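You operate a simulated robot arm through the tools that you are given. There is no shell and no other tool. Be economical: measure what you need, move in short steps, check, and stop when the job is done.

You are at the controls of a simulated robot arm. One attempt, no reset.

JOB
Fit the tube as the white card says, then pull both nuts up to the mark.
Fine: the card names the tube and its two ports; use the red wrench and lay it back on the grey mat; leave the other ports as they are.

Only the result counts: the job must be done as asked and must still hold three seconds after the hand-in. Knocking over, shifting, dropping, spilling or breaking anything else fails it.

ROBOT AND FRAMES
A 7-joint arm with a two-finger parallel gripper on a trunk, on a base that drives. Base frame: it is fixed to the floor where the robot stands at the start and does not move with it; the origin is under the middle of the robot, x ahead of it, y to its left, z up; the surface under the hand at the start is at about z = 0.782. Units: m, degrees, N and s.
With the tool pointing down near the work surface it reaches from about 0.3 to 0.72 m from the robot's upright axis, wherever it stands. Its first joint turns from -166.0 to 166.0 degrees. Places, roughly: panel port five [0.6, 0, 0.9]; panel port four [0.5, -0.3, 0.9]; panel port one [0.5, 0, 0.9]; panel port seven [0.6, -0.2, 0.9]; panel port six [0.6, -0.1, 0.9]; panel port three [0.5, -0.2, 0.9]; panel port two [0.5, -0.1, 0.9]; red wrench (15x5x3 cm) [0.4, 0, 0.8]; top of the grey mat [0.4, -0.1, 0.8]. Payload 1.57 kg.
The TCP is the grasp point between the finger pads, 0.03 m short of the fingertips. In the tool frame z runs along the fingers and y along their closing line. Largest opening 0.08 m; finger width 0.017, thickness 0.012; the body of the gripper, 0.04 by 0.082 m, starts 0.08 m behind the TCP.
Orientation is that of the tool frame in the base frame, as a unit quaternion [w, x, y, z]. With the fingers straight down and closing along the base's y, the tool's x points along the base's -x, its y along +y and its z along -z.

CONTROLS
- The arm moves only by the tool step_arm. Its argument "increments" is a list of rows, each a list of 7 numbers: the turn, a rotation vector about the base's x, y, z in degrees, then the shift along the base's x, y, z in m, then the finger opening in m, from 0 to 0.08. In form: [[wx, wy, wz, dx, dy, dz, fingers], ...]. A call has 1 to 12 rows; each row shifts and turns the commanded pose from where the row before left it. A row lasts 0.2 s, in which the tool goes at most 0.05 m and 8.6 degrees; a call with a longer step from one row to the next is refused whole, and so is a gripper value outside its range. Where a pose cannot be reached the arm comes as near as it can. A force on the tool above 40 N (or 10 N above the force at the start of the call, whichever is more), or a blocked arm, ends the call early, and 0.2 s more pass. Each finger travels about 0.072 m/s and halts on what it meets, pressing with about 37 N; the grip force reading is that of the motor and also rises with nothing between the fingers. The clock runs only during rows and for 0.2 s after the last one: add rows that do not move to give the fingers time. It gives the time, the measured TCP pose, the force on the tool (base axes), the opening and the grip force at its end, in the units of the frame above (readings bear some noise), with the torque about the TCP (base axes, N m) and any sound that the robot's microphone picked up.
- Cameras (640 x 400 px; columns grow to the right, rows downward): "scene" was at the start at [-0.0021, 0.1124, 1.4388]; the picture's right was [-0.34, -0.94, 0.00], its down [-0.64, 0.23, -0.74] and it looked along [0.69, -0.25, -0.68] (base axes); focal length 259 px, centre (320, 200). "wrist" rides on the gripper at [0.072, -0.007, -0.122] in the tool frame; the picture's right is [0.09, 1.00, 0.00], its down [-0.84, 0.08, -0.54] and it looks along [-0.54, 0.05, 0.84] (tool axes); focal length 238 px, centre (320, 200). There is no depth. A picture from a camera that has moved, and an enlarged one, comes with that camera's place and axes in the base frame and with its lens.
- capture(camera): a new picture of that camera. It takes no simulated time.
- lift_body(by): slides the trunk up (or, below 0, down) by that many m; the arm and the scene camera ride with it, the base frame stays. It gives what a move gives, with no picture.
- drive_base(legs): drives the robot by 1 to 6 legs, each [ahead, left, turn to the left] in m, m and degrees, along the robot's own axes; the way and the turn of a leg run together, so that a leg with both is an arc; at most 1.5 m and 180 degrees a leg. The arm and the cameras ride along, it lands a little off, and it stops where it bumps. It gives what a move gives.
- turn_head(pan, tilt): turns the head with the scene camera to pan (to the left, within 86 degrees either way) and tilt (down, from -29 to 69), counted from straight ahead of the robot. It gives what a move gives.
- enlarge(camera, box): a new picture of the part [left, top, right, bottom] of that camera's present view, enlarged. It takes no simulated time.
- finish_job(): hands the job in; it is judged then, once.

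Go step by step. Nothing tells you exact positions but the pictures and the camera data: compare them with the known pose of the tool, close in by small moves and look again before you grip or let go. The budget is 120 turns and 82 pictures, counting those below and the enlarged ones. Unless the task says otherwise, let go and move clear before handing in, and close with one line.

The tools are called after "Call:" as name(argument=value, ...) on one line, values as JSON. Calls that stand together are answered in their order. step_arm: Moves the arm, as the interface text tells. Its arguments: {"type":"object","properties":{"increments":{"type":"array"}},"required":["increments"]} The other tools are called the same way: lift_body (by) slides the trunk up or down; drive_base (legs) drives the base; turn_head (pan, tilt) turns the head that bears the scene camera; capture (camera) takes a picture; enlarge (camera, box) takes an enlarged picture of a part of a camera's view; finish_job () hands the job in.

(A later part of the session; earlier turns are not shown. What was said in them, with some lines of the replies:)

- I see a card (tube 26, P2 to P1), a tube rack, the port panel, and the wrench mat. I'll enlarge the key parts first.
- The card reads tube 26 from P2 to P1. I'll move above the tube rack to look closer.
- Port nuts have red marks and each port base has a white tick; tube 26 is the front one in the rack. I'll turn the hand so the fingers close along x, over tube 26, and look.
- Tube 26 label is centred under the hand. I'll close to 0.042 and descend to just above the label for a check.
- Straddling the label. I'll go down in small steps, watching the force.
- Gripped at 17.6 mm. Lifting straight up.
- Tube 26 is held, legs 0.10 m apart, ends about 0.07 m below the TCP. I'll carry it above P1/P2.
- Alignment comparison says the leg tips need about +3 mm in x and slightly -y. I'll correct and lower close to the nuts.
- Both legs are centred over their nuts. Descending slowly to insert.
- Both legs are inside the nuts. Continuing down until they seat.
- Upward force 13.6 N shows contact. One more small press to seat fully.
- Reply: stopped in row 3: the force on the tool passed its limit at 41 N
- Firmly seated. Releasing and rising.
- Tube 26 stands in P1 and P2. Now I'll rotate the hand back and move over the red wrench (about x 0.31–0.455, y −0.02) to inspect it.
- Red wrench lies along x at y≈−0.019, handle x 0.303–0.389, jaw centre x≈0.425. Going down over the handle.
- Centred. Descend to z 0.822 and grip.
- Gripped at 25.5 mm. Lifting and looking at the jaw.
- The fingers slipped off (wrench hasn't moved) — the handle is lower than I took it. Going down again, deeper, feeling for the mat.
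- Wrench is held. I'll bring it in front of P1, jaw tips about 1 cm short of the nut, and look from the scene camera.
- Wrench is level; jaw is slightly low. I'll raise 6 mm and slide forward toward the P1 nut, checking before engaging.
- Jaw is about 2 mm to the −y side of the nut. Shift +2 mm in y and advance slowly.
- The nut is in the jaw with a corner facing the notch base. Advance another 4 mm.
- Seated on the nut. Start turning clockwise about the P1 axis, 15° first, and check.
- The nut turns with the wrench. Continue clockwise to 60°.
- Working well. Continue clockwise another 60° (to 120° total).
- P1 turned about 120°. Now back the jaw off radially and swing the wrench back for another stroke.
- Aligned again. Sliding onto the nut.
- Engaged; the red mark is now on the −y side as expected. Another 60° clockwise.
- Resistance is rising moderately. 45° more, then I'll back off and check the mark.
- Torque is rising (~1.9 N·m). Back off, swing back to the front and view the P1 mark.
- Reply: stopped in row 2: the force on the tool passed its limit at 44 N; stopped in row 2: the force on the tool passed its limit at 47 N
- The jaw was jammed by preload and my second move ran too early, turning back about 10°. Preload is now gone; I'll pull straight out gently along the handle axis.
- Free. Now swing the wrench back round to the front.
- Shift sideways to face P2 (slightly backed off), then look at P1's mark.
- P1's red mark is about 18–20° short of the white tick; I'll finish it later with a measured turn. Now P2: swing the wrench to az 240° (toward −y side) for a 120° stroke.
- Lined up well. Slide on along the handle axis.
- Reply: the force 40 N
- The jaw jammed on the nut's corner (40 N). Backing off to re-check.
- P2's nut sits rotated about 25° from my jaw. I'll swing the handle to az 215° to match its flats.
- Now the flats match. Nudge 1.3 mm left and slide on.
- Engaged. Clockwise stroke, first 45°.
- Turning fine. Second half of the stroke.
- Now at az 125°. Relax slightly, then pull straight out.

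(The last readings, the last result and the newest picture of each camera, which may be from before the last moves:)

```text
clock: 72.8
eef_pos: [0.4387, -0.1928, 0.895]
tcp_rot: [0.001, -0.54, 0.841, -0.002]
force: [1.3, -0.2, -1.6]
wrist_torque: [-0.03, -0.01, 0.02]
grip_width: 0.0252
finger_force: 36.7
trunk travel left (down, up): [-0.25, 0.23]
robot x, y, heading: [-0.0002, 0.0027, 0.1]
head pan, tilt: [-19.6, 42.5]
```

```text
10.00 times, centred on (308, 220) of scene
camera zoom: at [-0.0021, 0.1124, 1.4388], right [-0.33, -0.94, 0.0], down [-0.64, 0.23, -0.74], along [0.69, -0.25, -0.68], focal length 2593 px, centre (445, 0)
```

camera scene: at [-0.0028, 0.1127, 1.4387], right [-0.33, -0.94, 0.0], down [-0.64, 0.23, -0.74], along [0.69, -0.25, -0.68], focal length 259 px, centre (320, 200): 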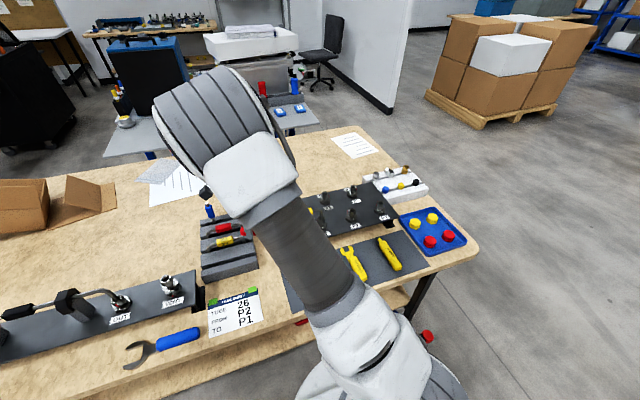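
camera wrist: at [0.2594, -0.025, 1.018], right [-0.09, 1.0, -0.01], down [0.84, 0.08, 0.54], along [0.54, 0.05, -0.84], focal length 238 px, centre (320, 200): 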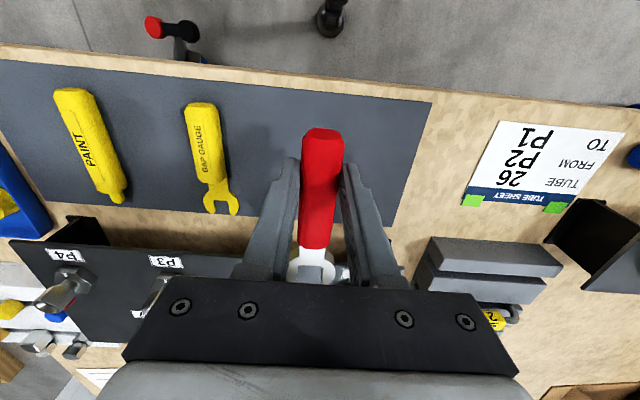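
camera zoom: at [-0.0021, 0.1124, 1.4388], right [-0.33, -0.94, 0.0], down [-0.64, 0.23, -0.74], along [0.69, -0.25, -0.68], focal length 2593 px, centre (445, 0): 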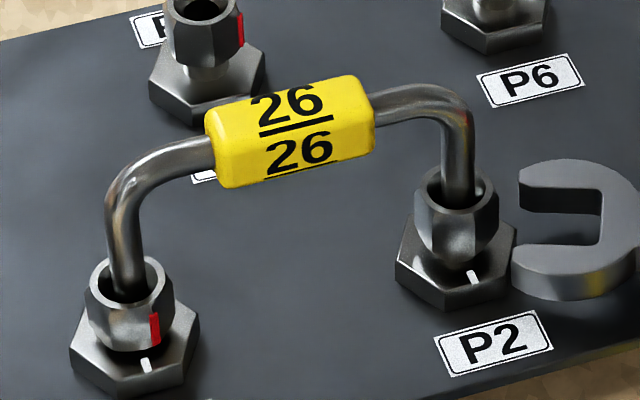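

P2's red mark is on the hidden side, as expected. Line up and approach P2 at az 245°.

Call:
step_arm(increments=[[0, 0, 0, -0.002, 0.0012, 0, 0.0], [0, 0, 0, 0.0021, 0.0045, 0, 0.0], [0, 0, 0, 0.0021, 0.0045, 0, 0.0], [0, 0, 0, 0.0017, 0.0036, 0, 0.0], [0, 0, 0, 0, 0, 0, 0.0]])

Call:
enlarge(camera="wrist", box=[280, 240, 360, 290])

```text
clock: 74.0
eef_pos: [0.4414, -0.1785, 0.8948]
tcp_rot: [0.001, -0.539, 0.842, -0.003]
force: [-1.6, 0.3, -1.8]
wrist_torque: [-0.07, 0.04, 0.14]
grip_width: 0.0249
finger_force: 36.5
trunk travel left (down, up): [-0.25, 0.23]
robot x, y, heading: [0.0008, -0.0017, 0.1]
head pan, tilt: [-19.6, 42.5]
```

```text
8.00 times, centred on (320, 265) of wrist
camera zoom: at [0.4182, -0.2457, 1.0174], right [-0.94, 0.33, -0.01], down [0.28, 0.79, 0.54], along [0.18, 0.51, -0.84], focal length 1907 px, centre (320, -320)
```

zoom: 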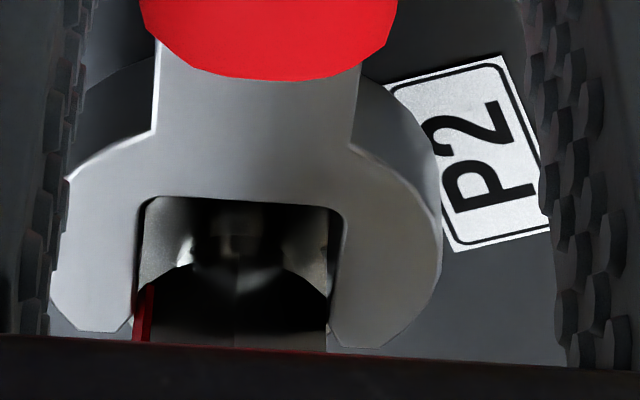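

Aligned. Slide on fully.

Call:
step_arm(increments=[[0, 0, 0, 0.0017, 0.0037, 0, 0.0], [0, 0, 0, 0.0017, 0.0037, 0, 0.0], [0, 0, 0, 0.0017, 0.0037, 0, 0.0], [0, 0, 0, 0.0006, 0.0012, 0, 0.0], [0, 0, 0, 0, 0, 0, 0.0]])

```text
clock: 75.2
eef_pos: [0.4471, -0.1657, 0.8952]
tcp_rot: [0.001, -0.539, 0.842, -0.003]
force: [-2.0, -0.3, -0.4]
wrist_torque: [0.1, 0.05, 0.25]
grip_width: 0.0248
finger_force: 36.6
trunk travel left (down, up): [-0.25, 0.23]
robot x, y, heading: [-0.0004, 0.0029, -0.2]
head pan, tilt: [-19.6, 42.5]
```

Call:
step_arm(increments=[[0, 0, -7.5, -0.0124, 0.0068, 0, 0.0], [0, 0, -7.5, -0.0114, 0.0084, 0, 0.0], [0, 0, -7.5, -0.0103, 0.0098, 0, 0.0], [0, 0, -7.5, -0.0089, 0.0111, 0, 0.0], [0, 0, -7.5, -0.0073, 0.0121, 0, 0.0], [0, 0, -7.5, -0.0058, 0.013, 0, 0.0], [0, 0, -7.5, -0.0039, 0.0136, 0, 0.0], [0, 0, -7.5, -0.0022, 0.014, 0, 0.0], [0, 0, 0, 0, 0, 0, 0.0]])

```text
clock: 77.2
eef_pos: [0.385, -0.0766, 0.8951]
tcp_rot: [-0.001, -0.044, 0.999, -0.003]
force: [-1.2, -3.8, -3.8]
wrist_torque: [-0.08, 0.22, -0.12]
grip_width: 0.0252
finger_force: 36.6
trunk travel left (down, up): [-0.25, 0.23]
robot x, y, heading: [0.0018, 0.0008, 0.4]
head pan, tilt: [-19.6, 42.5]
```

Call:
step_arm(increments=[[0, 0, -7.5, -0.0003, 0.0142, -0.0005, 0.0], [0, 0, -7.5, 0.0015, 0.0141, -0.0005, 0.0], [0, 0, -7.5, 0.0034, 0.0138, 0, 0.0], [0, 0, -7.5, 0.0052, 0.0133, 0, 0.0], [0, 0, -7.5, 0.0068, 0.0124, 0, 0.0], [0, 0, -7.5, 0.0084, 0.0114, 0, 0.0], [0, 0, -7.5, 0.0098, 0.0103, 0, 0.0], [0, 0, -7.5, 0.0111, 0.0089, 0, 0.0], [0, 0, 0, 0, 0, 0, 0.0]])

```text
clock: 79.2
eef_pos: [0.431, 0.0208, 0.8937]
tcp_rot: [-0.003, 0.461, 0.887, -0.003]
force: [-10.2, -5.7, 0.4]
wrist_torque: [-0.2, 0.12, -0.45]
grip_width: 0.0253
finger_force: 37.0
trunk travel left (down, up): [-0.25, 0.23]
robot x, y, heading: [0.0039, 0.0053, 0.2]
head pan, tilt: [-19.6, 42.5]
```

Resistance is building (~1.7 N·m). Relax 4° of play and pull out.

Call:
step_arm(increments=[[0, 0, 2, -0.0031, -0.0022, 0, 0.0], [0, 0, 2, -0.0031, -0.0022, 0, 0.0], [0, 0, 0, 0, 0, 0, 0.0]])

```text
clock: 80.0
eef_pos: [0.4258, 0.0166, 0.894]
tcp_rot: [-0.002, 0.429, 0.903, -0.002]
force: [-3.1, -1.7, -2.1]
wrist_torque: [0.02, 0.15, -0.44]
grip_width: 0.0253
finger_force: 36.7
trunk travel left (down, up): [-0.25, 0.23]
robot x, y, heading: [-0.0027, -0.001, 0.0]
head pan, tilt: [-19.6, 42.5]
```

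Call:
step_arm(increments=[[0, 0, 1.5, -0.0022, -0.0018, 0, 0.0], [0, 0, 0, -0.0018, 0.0022, 0, 0.0], [0, 0, 0, -0.0032, 0.0038, 0, 0.0], [0, 0, 0, -0.0051, 0.0061, 0, 0.0], [0, 0, 0, -0.0064, 0.0077, 0, 0.0], [0, 0, 0, 0, 0, 0, 0.0]])

```text
clock: 81.4
eef_pos: [0.4065, 0.0351, 0.8937]
tcp_rot: [-0.002, 0.417, 0.909, -0.002]
force: [-0.7, 0.1, -1.8]
wrist_torque: [0.01, 0.06, 0.0]
grip_width: 0.0253
finger_force: 36.1
trunk travel left (down, up): [-0.25, 0.23]
robot x, y, heading: [0.0017, 0.0024, -0.0]
head pan, tilt: [-19.6, 42.5]
```

Out. Swing back to az 245° and check both marks.

Call:
step_arm(increments=[[0, 0, 8, -0.0141, -0.0135, 0, 0.0], [0, 0, 8, -0.0115, -0.015, 0, 0.0], [0, 0, 8, -0.0092, -0.0164, 0, 0.0], [0, 0, 8, -0.007, -0.0175, 0, 0.0], [0, 0, 8, -0.0044, -0.0183, 0, 0.0], [0, 0, 8, -0.0018, -0.0188, 0, 0.0], [0, 0, 8, 0.0009, -0.0188, 0, 0.0], [0, 0, 8, 0.0034, -0.0185, 0, 0.0], [0, 0, 8, 0.006, -0.0179, 0, 0.0], [0, 0, 8, 0.0084, -0.0168, 0, 0.0], [0, 0, 8, 0.0106, -0.0155, 0, 0.0], [0, 0, 8, 0.0128, -0.0139, 0, 0.0]])

Call:
step_arm(increments=[[0, 0, 8, 0.0145, -0.012, 0, 0.0], [0, 0, 8, 0.0161, -0.0098, 0, 0.0], [0, 0, 2.5, 0.0052, -0.0027, 0, 0.0], [0, 0, 0, 0, 0, 0, 0.0]])

Call:
enlarge(camera="scene", box=[280, 205, 335, 245])

```text
clock: 84.0
eef_pos: [0.401, -0.1662, 0.8938]
tcp_rot: [0.001, -0.398, 0.918, -0.003]
force: [-1.1, 1.0, -0.8]
wrist_torque: [-0.04, 0.03, 0.0]
grip_width: 0.0252
finger_force: 36.2
trunk travel left (down, up): [-0.25, 0.23]
robot x, y, heading: [-0.0004, -0.0013, -0.2]
head pan, tilt: [-19.6, 42.5]
```

```text
clock: 85.0
eef_pos: [0.4375, -0.19, 0.8939]
tcp_rot: [0.0, -0.539, 0.843, -0.003]
force: [-0.5, -0.1, -0.4]
wrist_torque: [-0.05, 0.02, -0.01]
grip_width: 0.0251
finger_force: 36.4
trunk travel left (down, up): [-0.25, 0.23]
robot x, y, heading: [0.0013, -0.0035, 0.1]
head pan, tilt: [-19.6, 42.5]
```

```text
10.00 times, centred on (308, 225) of scene
camera zoom: at [-0.0021, 0.1124, 1.4388], right [-0.33, -0.94, 0.0], down [-0.64, 0.23, -0.74], along [0.69, -0.25, -0.68], focal length 2593 px, centre (445, -50)
```

zoom: 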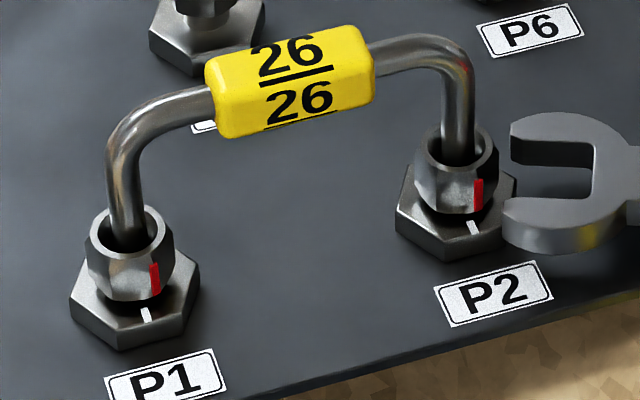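

P2's red mark is roughly 16° short of its tick and P1's roughly 22°. Re-engage P2 at az 245°.

Call:
step_arm(increments=[[0, 0, 0, 0.0021, 0.0045, 0, 0.0], [0, 0, 0, 0.0021, 0.0045, 0, 0.0], [0, 0, 0, 0.0019, 0.0041, 0, 0.0], [0, 0, 0, 0.0017, 0.0036, 0, 0.0], [0, 0, 0, 0.0017, 0.0036, 0, 0.0], [0, 0, 0, 0.0013, 0.0028, 0, 0.0], [0, 0, 0, 0, 0, 0, 0.0]])

```text
clock: 86.6
eef_pos: [0.445, -0.169, 0.8936]
tcp_rot: [0.001, -0.538, 0.843, -0.004]
force: [-11.7, -15.3, 0.9]
wrist_torque: [-0.3, 0.3, 0.72]
grip_width: 0.0253
finger_force: 36.6
trunk travel left (down, up): [-0.25, 0.23]
robot x, y, heading: [0.003, -0.0003, -0.2]
head pan, tilt: [-19.6, 42.5]
```

Slightly angled; ease back, rotate +2.5° into the play, and push in again.

Call:
step_arm(increments=[[0, 0, 0, -0.002, -0.0043, 0, 0.0], [0, 0, 2.5, 0.0045, -0.002, 0, 0.0], [0, 0, 0, 0.0015, 0.0035, 0, 0.0], [0, 0, 0, 0.001, 0.0025, 0, 0.0], [0, 0, 0, 0, 0, 0, 0.0]])

Call:
enlarge(camera="wrist", box=[280, 240, 360, 290])

```text
clock: 87.8
eef_pos: [0.453, -0.1683, 0.895]
tcp_rot: [0.001, -0.557, 0.831, -0.004]
force: [-1.2, 1.3, 0.5]
wrist_torque: [0.12, 0.06, 0.23]
grip_width: 0.0253
finger_force: 37.0
trunk travel left (down, up): [-0.25, 0.23]
robot x, y, heading: [0.0014, 0.001, -0.1]
head pan, tilt: [-19.6, 42.5]
```

```text
8.00 times, centred on (320, 265) of wrist
camera zoom: at [0.4319, -0.2361, 1.016], right [-0.96, 0.29, -0.01], down [0.24, 0.81, 0.54], along [0.16, 0.52, -0.84], focal length 1907 px, centre (320, -320)
```

zoom: 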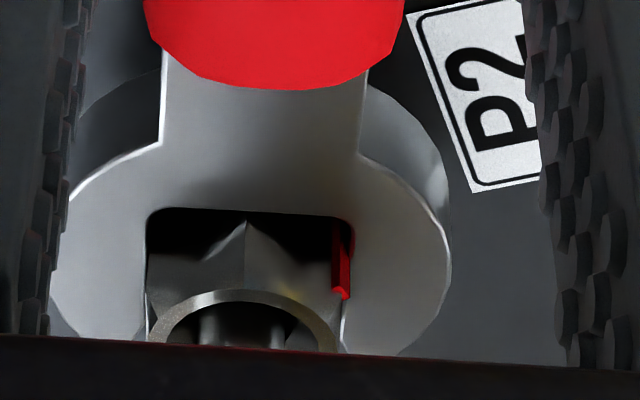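

Fully seated. Turn clockwise 16° of handle (≈13° of nut after play).

Call:
step_arm(increments=[[0, 0, -8, -0.0135, 0.0066, 0, 0.0], [0, 0, -4, -0.0064, 0.0041, 0, 0.0], [0, 0, -4, -0.0061, 0.0043, 0, 0.0], [0, 0, 0, 0, 0, 0, 0.0]])

```text
clock: 88.8
eef_pos: [0.4267, -0.152, 0.8929]
tcp_rot: [0.001, -0.436, 0.9, -0.004]
force: [2.0, -2.8, -0.8]
wrist_torque: [0.01, -0.04, 0.29]
grip_width: 0.0253
finger_force: 36.9
trunk travel left (down, up): [-0.25, 0.23]
robot x, y, heading: [0.0006, 0.0008, 0.2]
head pan, tilt: [-19.6, 42.5]
```

Call:
enlarge(camera="wrist", box=[270, 220, 370, 290])

```text
5.71 times, centred on (320, 255) of wrist
camera zoom: at [0.3877, -0.213, 1.0159], right [-0.84, 0.55, -0.01], down [0.46, 0.71, 0.54], along [0.3, 0.45, -0.84], focal length 1362 px, centre (320, -114)
```

zoom: 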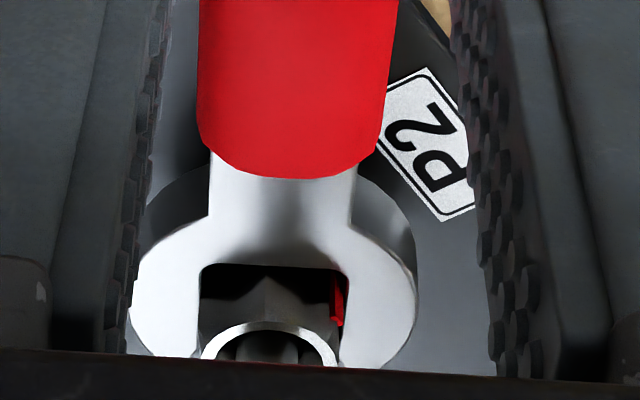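

Nut moved with the wrench. Relax and pull out to view.

Call:
step_arm(increments=[[0, 0, 3, 0.0045, -0.0035, 0, 0.0], [0, 0, 0, -0.0017, -0.0025, 0, 0.0], [0, 0, 0, -0.0023, -0.0033, 0, 0.0], [0, 0, 0, -0.0046, -0.0066, 0, 0.0], [0, 0, 0, -0.0069, -0.0098, 0, 0.0], [0, 0, 0, 0, 0, 0, 0.0]])

Call:
enlarge(camera="scene", box=[280, 210, 330, 240])

```text
clock: 90.2
eef_pos: [0.4156, -0.1775, 0.894]
tcp_rot: [0.001, -0.459, 0.888, -0.002]
force: [0.0, 1.0, -1.6]
wrist_torque: [-0.06, 0.05, 0.01]
grip_width: 0.0254
finger_force: 36.7
trunk travel left (down, up): [-0.25, 0.23]
robot x, y, heading: [-0.0038, 0.0023, -0.1]
head pan, tilt: [-19.6, 42.5]
```

```text
12.80 times, centred on (305, 225) of scene
camera zoom: at [-0.0022, 0.1124, 1.4387], right [-0.33, -0.94, 0.0], down [-0.64, 0.23, -0.74], along [0.69, -0.25, -0.68], focal length 3319 px, centre (512, -120)
```

zoom: 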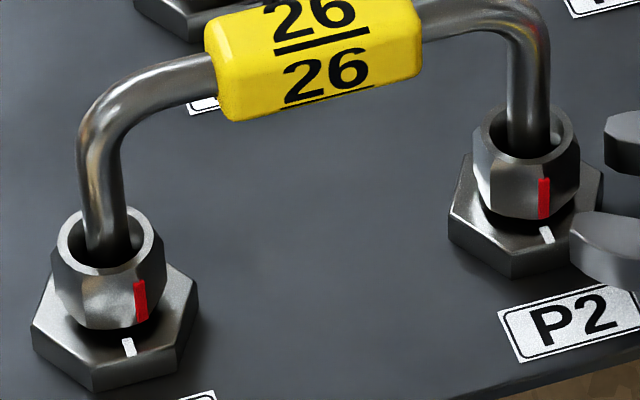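

P2's red mark now lines up with its white tick. P1 needs about 21° more: move to P1 and approach at az ~201° to match its flats.

Call:
step_arm(increments=[[0, 0, 0, -0.03, 0, 0, 0.0], [0, 0, -6.8, -0.03, 0.01, 0, 0.0], [0, 0, -6.8, 0, 0.0377, 0, 0.0], [0, 0, -6.8, 0, 0.0377, 0, 0.0], [0, 0, -6.8, 0, 0.0377, 0, 0.0], [0, 0, -6.8, 0, 0.0377, 0, 0.0], [0, 0, 0, 0.012, 0, 0, 0.0], [0, 0, 0, 0.0093, 0.0036, 0, 0.0], [0, 0, 0, 0, 0, 0, 0.0]])

Call:
enlarge(camera="wrist", box=[270, 220, 370, 290])

```text
clock: 92.2
eef_pos: [0.3689, -0.0158, 0.8921]
tcp_rot: [-0.007, -0.179, 0.984, -0.002]
force: [-35.6, -10.0, 3.7]
wrist_torque: [-0.19, 0.82, 0.57]
grip_width: 0.0254
finger_force: 36.8
trunk travel left (down, up): [-0.25, 0.23]
robot x, y, heading: [-0.0031, -0.0001, -0.1]
head pan, tilt: [-19.6, 42.5]
```

```text
5.71 times, centred on (320, 255) of wrist
camera zoom: at [0.3067, -0.0465, 1.0161], right [-0.44, 0.9, 0.0], down [0.76, 0.37, 0.53], along [0.48, 0.23, -0.85], focal length 1362 px, centre (320, -114)
```

zoom: 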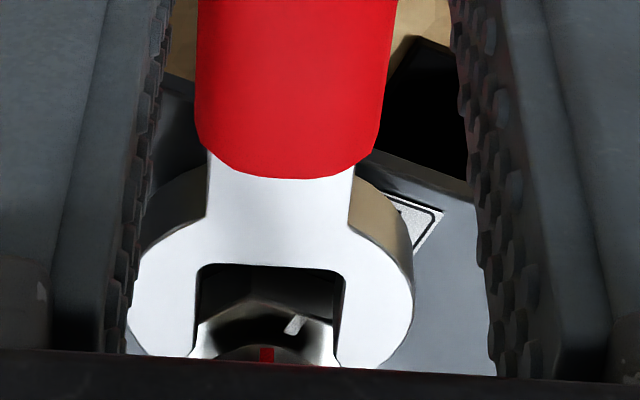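

Unexpected contact 8 mm early. Back off, raise slightly and look.

Call:
step_arm(increments=[[0, 0, 0, -0.0075, -0.003, 0, 0.0], [0, 0, 0, -0.0047, -0.0018, 0, 0.0], [0, 0, 0, 0, 0, 0.001, 0.0], [0, 0, 0, 0, 0, 0, 0.0]])

Call:
enlarge(camera="scene", box=[265, 200, 335, 260])

```text
clock: 93.2
eef_pos: [0.3646, -0.0191, 0.8954]
tcp_rot: [0.001, -0.179, 0.984, -0.003]
force: [0.2, -0.5, -1.5]
wrist_torque: [-0.04, 0.01, 0.02]
grip_width: 0.0254
finger_force: 36.4
trunk travel left (down, up): [-0.25, 0.23]
robot x, y, heading: [-0.0046, -0.0006, -0.0]
head pan, tilt: [-19.6, 42.5]
```

```text
6.67 times, centred on (300, 230) of scene
camera zoom: at [-0.0021, 0.1125, 1.4388], right [-0.33, -0.94, 0.0], down [-0.64, 0.23, -0.74], along [0.69, -0.25, -0.68], focal length 1729 px, centre (453, 0)
```

zoom: 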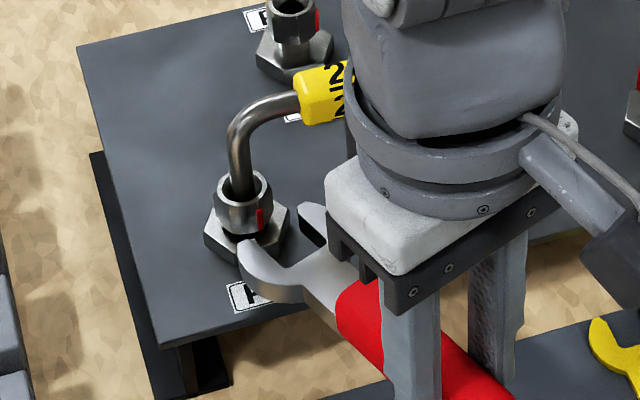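

The contact torque points to a low touch (base hex under the jaw). I'll raise 4 mm, correct 2 mm sideways, and approach again gently.

Call:
step_arm(increments=[[0, 0, 0, -0.0007, 0.0019, 0.004, 0.0], [0, 0, 0, 0.0037, 0.0014, 0, 0.0], [0, 0, 0, 0.0037, 0.0014, 0, 0.0], [0, 0, 0, 0.0037, 0.0014, 0, 0.0], [0, 0, 0, 0, 0, 0, 0.0]])

Call:
enlarge(camera="wrist", box=[280, 240, 360, 290])

```text
clock: 94.4
eef_pos: [0.3753, -0.012, 0.898]
tcp_rot: [-0.001, -0.18, 0.984, -0.003]
force: [-0.2, -0.1, -0.9]
wrist_torque: [-0.01, 0.04, 0.0]
grip_width: 0.0252
finger_force: 37.3
trunk travel left (down, up): [-0.25, 0.23]
robot x, y, heading: [0.0029, -0.0007, 0.2]
head pan, tilt: [-19.6, 42.5]
```

```text
8.00 times, centred on (320, 265) of wrist
camera zoom: at [0.3104, -0.0438, 1.0212], right [-0.44, 0.9, -0.01], down [0.76, 0.37, 0.54], along [0.49, 0.23, -0.84], focal length 1907 px, centre (320, -320)
```

zoom: 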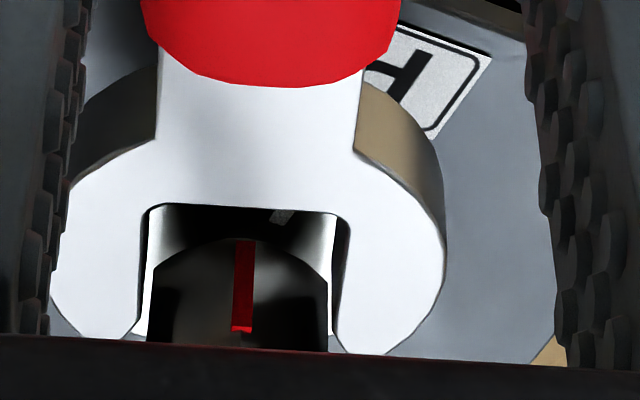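

Clear now; red corner faces the handle. Nudge 1 mm left and slide on.

Call:
step_arm(increments=[[0, 0, 0, 0.0004, -0.0008, 0, 0.0], [0, 0, 0, 0.0042, 0.0016, 0, 0.0], [0, 0, 0, 0.0042, 0.0016, 0, 0.0], [0, 0, 0, 0.0042, 0.0016, 0, 0.0], [0, 0, 0, 0.0028, 0.0011, 0, 0.0], [0, 0, 0, 0, 0, 0, 0.0]])

```text
clock: 95.8
eef_pos: [0.3901, -0.0071, 0.898]
tcp_rot: [-0.001, -0.18, 0.984, -0.003]
force: [-3.9, 4.3, -2.5]
wrist_torque: [0.13, 0.25, 0.53]
grip_width: 0.0249
finger_force: 36.9
trunk travel left (down, up): [-0.25, 0.23]
robot x, y, heading: [-0.0, 0.0046, 0.0]
head pan, tilt: [-19.6, 42.5]
```

Engaged. Turn clockwise to handle az ≈178°.

Call:
step_arm(increments=[[0, 0, -7.7, -0.0034, 0.0139, 0, 0.0], [0, 0, -7.5, -0.0019, 0.0143, 0, 0.0], [0, 0, -4, 0, 0.0077, 0, 0.0], [0, 0, -3.5, 0.0002, 0.0067, 0, 0.0], [0, 0, 0, 0, 0, 0, 0.0]])

Call:
enlarge(camera="wrist", box=[280, 240, 360, 290])

```text
clock: 97.0
eef_pos: [0.3854, 0.0336, 0.8993]
tcp_rot: [-0.001, 0.019, 1.0, -0.004]
force: [-11.2, -2.0, -0.2]
wrist_torque: [0.02, 0.26, 0.43]
grip_width: 0.0254
finger_force: 37.0
trunk travel left (down, up): [-0.25, 0.23]
robot x, y, heading: [0.0018, -0.0042, -0.1]
head pan, tilt: [-19.6, 42.5]
```

```text
8.00 times, centred on (320, 265) of wrist
camera zoom: at [0.3135, 0.0313, 1.0212], right [-0.05, 1.0, -0.01], down [0.84, 0.05, 0.54], along [0.54, 0.02, -0.84], focal length 1907 px, centre (320, -320)
```

zoom: 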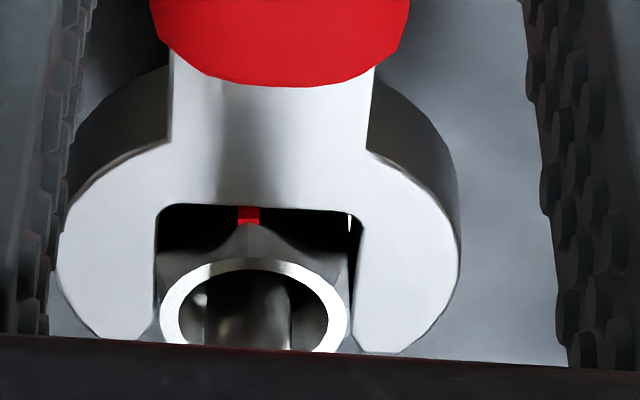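

Turned. Relax 3° and pull out, then shift toward P2 side to view.

Call:
step_arm(increments=[[0, 0, 3, -0.0012, -0.0056, 0, 0.0], [0, 0, 0, -0.004, 0, 0, 0.0], [0, 0, 0, -0.006, 0, 0, 0.0], [0, 0, 0, -0.01, 0, 0, 0.0], [0, 0, 0, -0.02, 0, 0, 0.0], [0, 0, 0, 0, 0, 0, 0.0]])

```text
clock: 98.4
eef_pos: [0.3459, 0.0304, 0.8982]
tcp_rot: [-0.001, -0.009, 1.0, -0.003]
force: [-0.1, 0.7, -1.3]
wrist_torque: [-0.01, 0.04, 0.02]
grip_width: 0.0254
finger_force: 36.1
trunk travel left (down, up): [-0.25, 0.23]
robot x, y, heading: [0.0011, -0.0014, -0.1]
head pan, tilt: [-19.6, 42.5]
```

Call:
step_arm(increments=[[0, 0, -1, -0.005, -0.035, 0, 0.0], [0, 0, 0, -0.005, -0.04, 0, 0.0], [0, 0, 0, 0, -0.04, 0, 0.0], [0, 0, 0, 0, -0.035, 0, 0.0], [0, 0, 0, 0, 0, 0, 0.0]])

Call:
enlarge(camera="scene", box=[280, 210, 330, 240])

```text
clock: 99.6
eef_pos: [0.335, -0.1204, 0.8999]
tcp_rot: [0.0, 0.0, 1.0, -0.003]
force: [0.5, -0.4, -1.3]
wrist_torque: [-0.05, 0.05, 0.04]
grip_width: 0.0252
finger_force: 36.8
trunk travel left (down, up): [-0.25, 0.23]
robot x, y, heading: [-0.0014, 0.0019, -0.2]
head pan, tilt: [-19.6, 42.5]
```

```text
12.80 times, centred on (305, 225) of scene
camera zoom: at [-0.0022, 0.1123, 1.4388], right [-0.33, -0.94, 0.0], down [-0.64, 0.23, -0.74], along [0.69, -0.25, -0.68], focal length 3319 px, centre (512, -120)
```

zoom: 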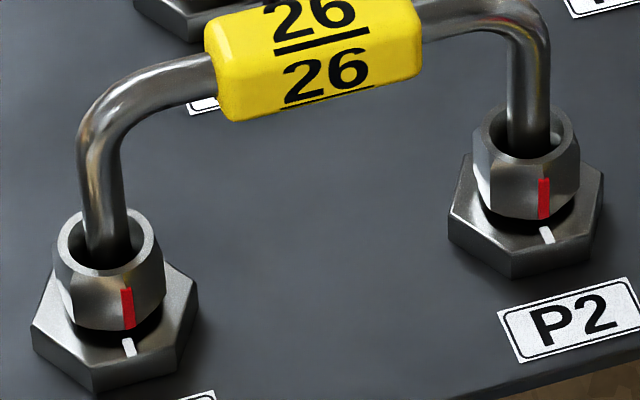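

Both marks look nearly aligned. One high-zoom check of P1 to decide on a last touch.

Call:
enlarge(camera="scene", box=[265, 225, 289, 240])

```text
16.00 times, centred on (277, 232) of scene
camera zoom: at [-0.0022, 0.1123, 1.4388], right [-0.33, -0.94, 0.0], down [-0.64, 0.23, -0.74], along [0.69, -0.25, -0.68], focal length 4149 px, centre (1008, -320)
```

zoom: 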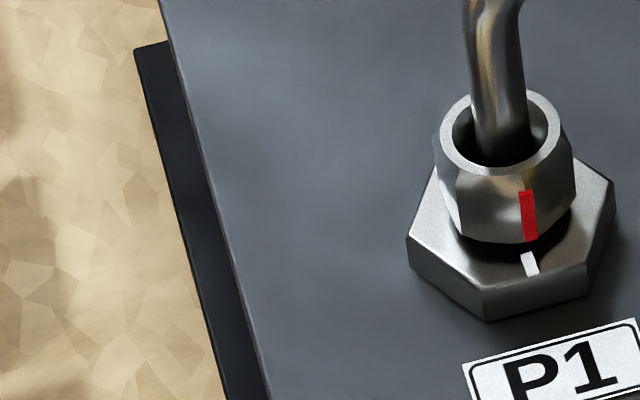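

P1's red is within about 2° of the tick; both nuts are at the mark. Now take the wrench back over its place on the grey mat and lower it.

Call:
step_arm(increments=[[0, 0, 0, 0, 0.035, 0, 0.0], [0, 0, 0, -0.003, 0.035, 0, 0.0], [0, 0, 0, -0.003, 0.0325, 0, 0.0], [0, 0, 0, 0, 0, -0.03, 0.0], [0, 0, 0, 0, 0, -0.03, 0.0], [0, 0, 0, 0, 0, -0.012, 0.0], [0, 0, 0, 0, 0, -0.004, 0.0], [0, 0, 0, 0, 0, -0.003, 0.0], [0, 0, 0, 0, 0, 0, 0.0]])

```text
clock: 101.6
eef_pos: [0.3281, -0.0175, 0.8206]
tcp_rot: [0.0, -0.001, 1.0, -0.003]
force: [-3.9, 0.8, 10.2]
wrist_torque: [0.11, -1.01, 0.13]
grip_width: 0.0253
finger_force: 36.6
trunk travel left (down, up): [-0.25, 0.23]
robot x, y, heading: [-0.0007, -0.0007, -0.1]
head pan, tilt: [-19.6, 42.5]
```

Jaw touches first (slight pitch). Lower 3 mm more, then open slowly.

Call:
step_arm(increments=[[0, 0, 0, 0, 0, -0.0015, 0.0], [0, 0, 0, 0, 0, -0.0015, 0.0], [0, 0, 0, 0, 0, 0, 0.0]])

```text
clock: 102.4
eef_pos: [0.326, -0.0185, 0.8173]
tcp_rot: [-0.002, 0.0, 1.0, -0.002]
force: [-4.4, 1.6, 8.2]
wrist_torque: [0.08, -0.81, 0.03]
grip_width: 0.0252
finger_force: 36.3
trunk travel left (down, up): [-0.25, 0.23]
robot x, y, heading: [0.0051, -0.0007, -0.0]
head pan, tilt: [-19.6, 42.5]
```

Call:
step_arm(increments=[[0, 0, 0, 0, 0, -0.001, 0.0], [0, 0, 0, 0, 0, 0, 0.02], [0, 0, 0, 0, 0, 0, 0.03], [0, 0, 0, 0, 0, 0, 0.045], [0, 0, 0, 0, 0, 0, 0.05], [0, 0, 0, 0, 0, 0, 0.05], [0, 0, 0, 0, 0, 0.02, 0.05], [0, 0, 0, 0, 0, 0.04, 0.05], [0, 0, 0, 0, 0, 0.04, 0.05], [0, 0, 0, 0, 0, 0.04, 0.05], [0, 0, 0, -0.01, 0, 0.03, 0.05], [0, 0, 0, 0, 0, 0, 0.05]])

Call:
capture(camera="wrist")

```text
clock: 105.0
eef_pos: [0.3186, -0.0179, 0.9876]
tcp_rot: [0.0, 0.0, 1.0, -0.003]
force: [0.9, -0.8, -0.8]
wrist_torque: [0.0, -0.01, -0.01]
grip_width: 0.0502
finger_force: 0.1
trunk travel left (down, up): [-0.25, 0.23]
robot x, y, heading: [-0.0007, -0.0017, -0.0]
head pan, tilt: [-19.6, 42.5]
```

```text
0 pictures are left
camera wrist: at [0.2469, -0.0242, 1.1091], right [-0.09, 1.0, -0.01], down [0.84, 0.08, 0.54], along [0.54, 0.04, -0.84], focal length 238 px, centre (320, 200)
```

wrist: 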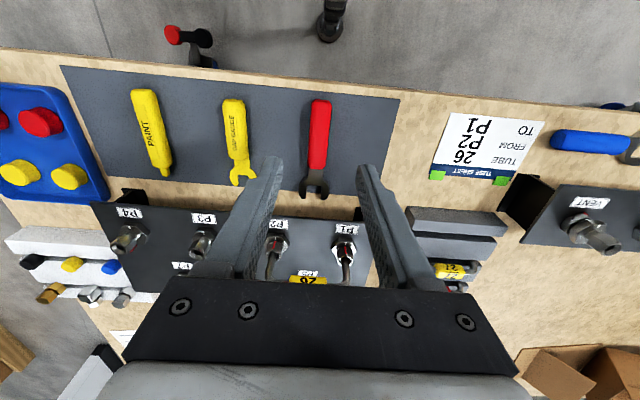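

The wrench lies back in its original place on the mat, tube 26 sits in P2 and P1, and the hand is clear, so I'm handing in.

Call:
finish_job()

```text
The job is handed in.
```

I fitted tube 26 from P2 to P1 and pulled both nuts up: by my camera readings, each red mark is within about 2° of its white tick. The red wrench is back in its original place on the grey mat, and I left the other ports alone.
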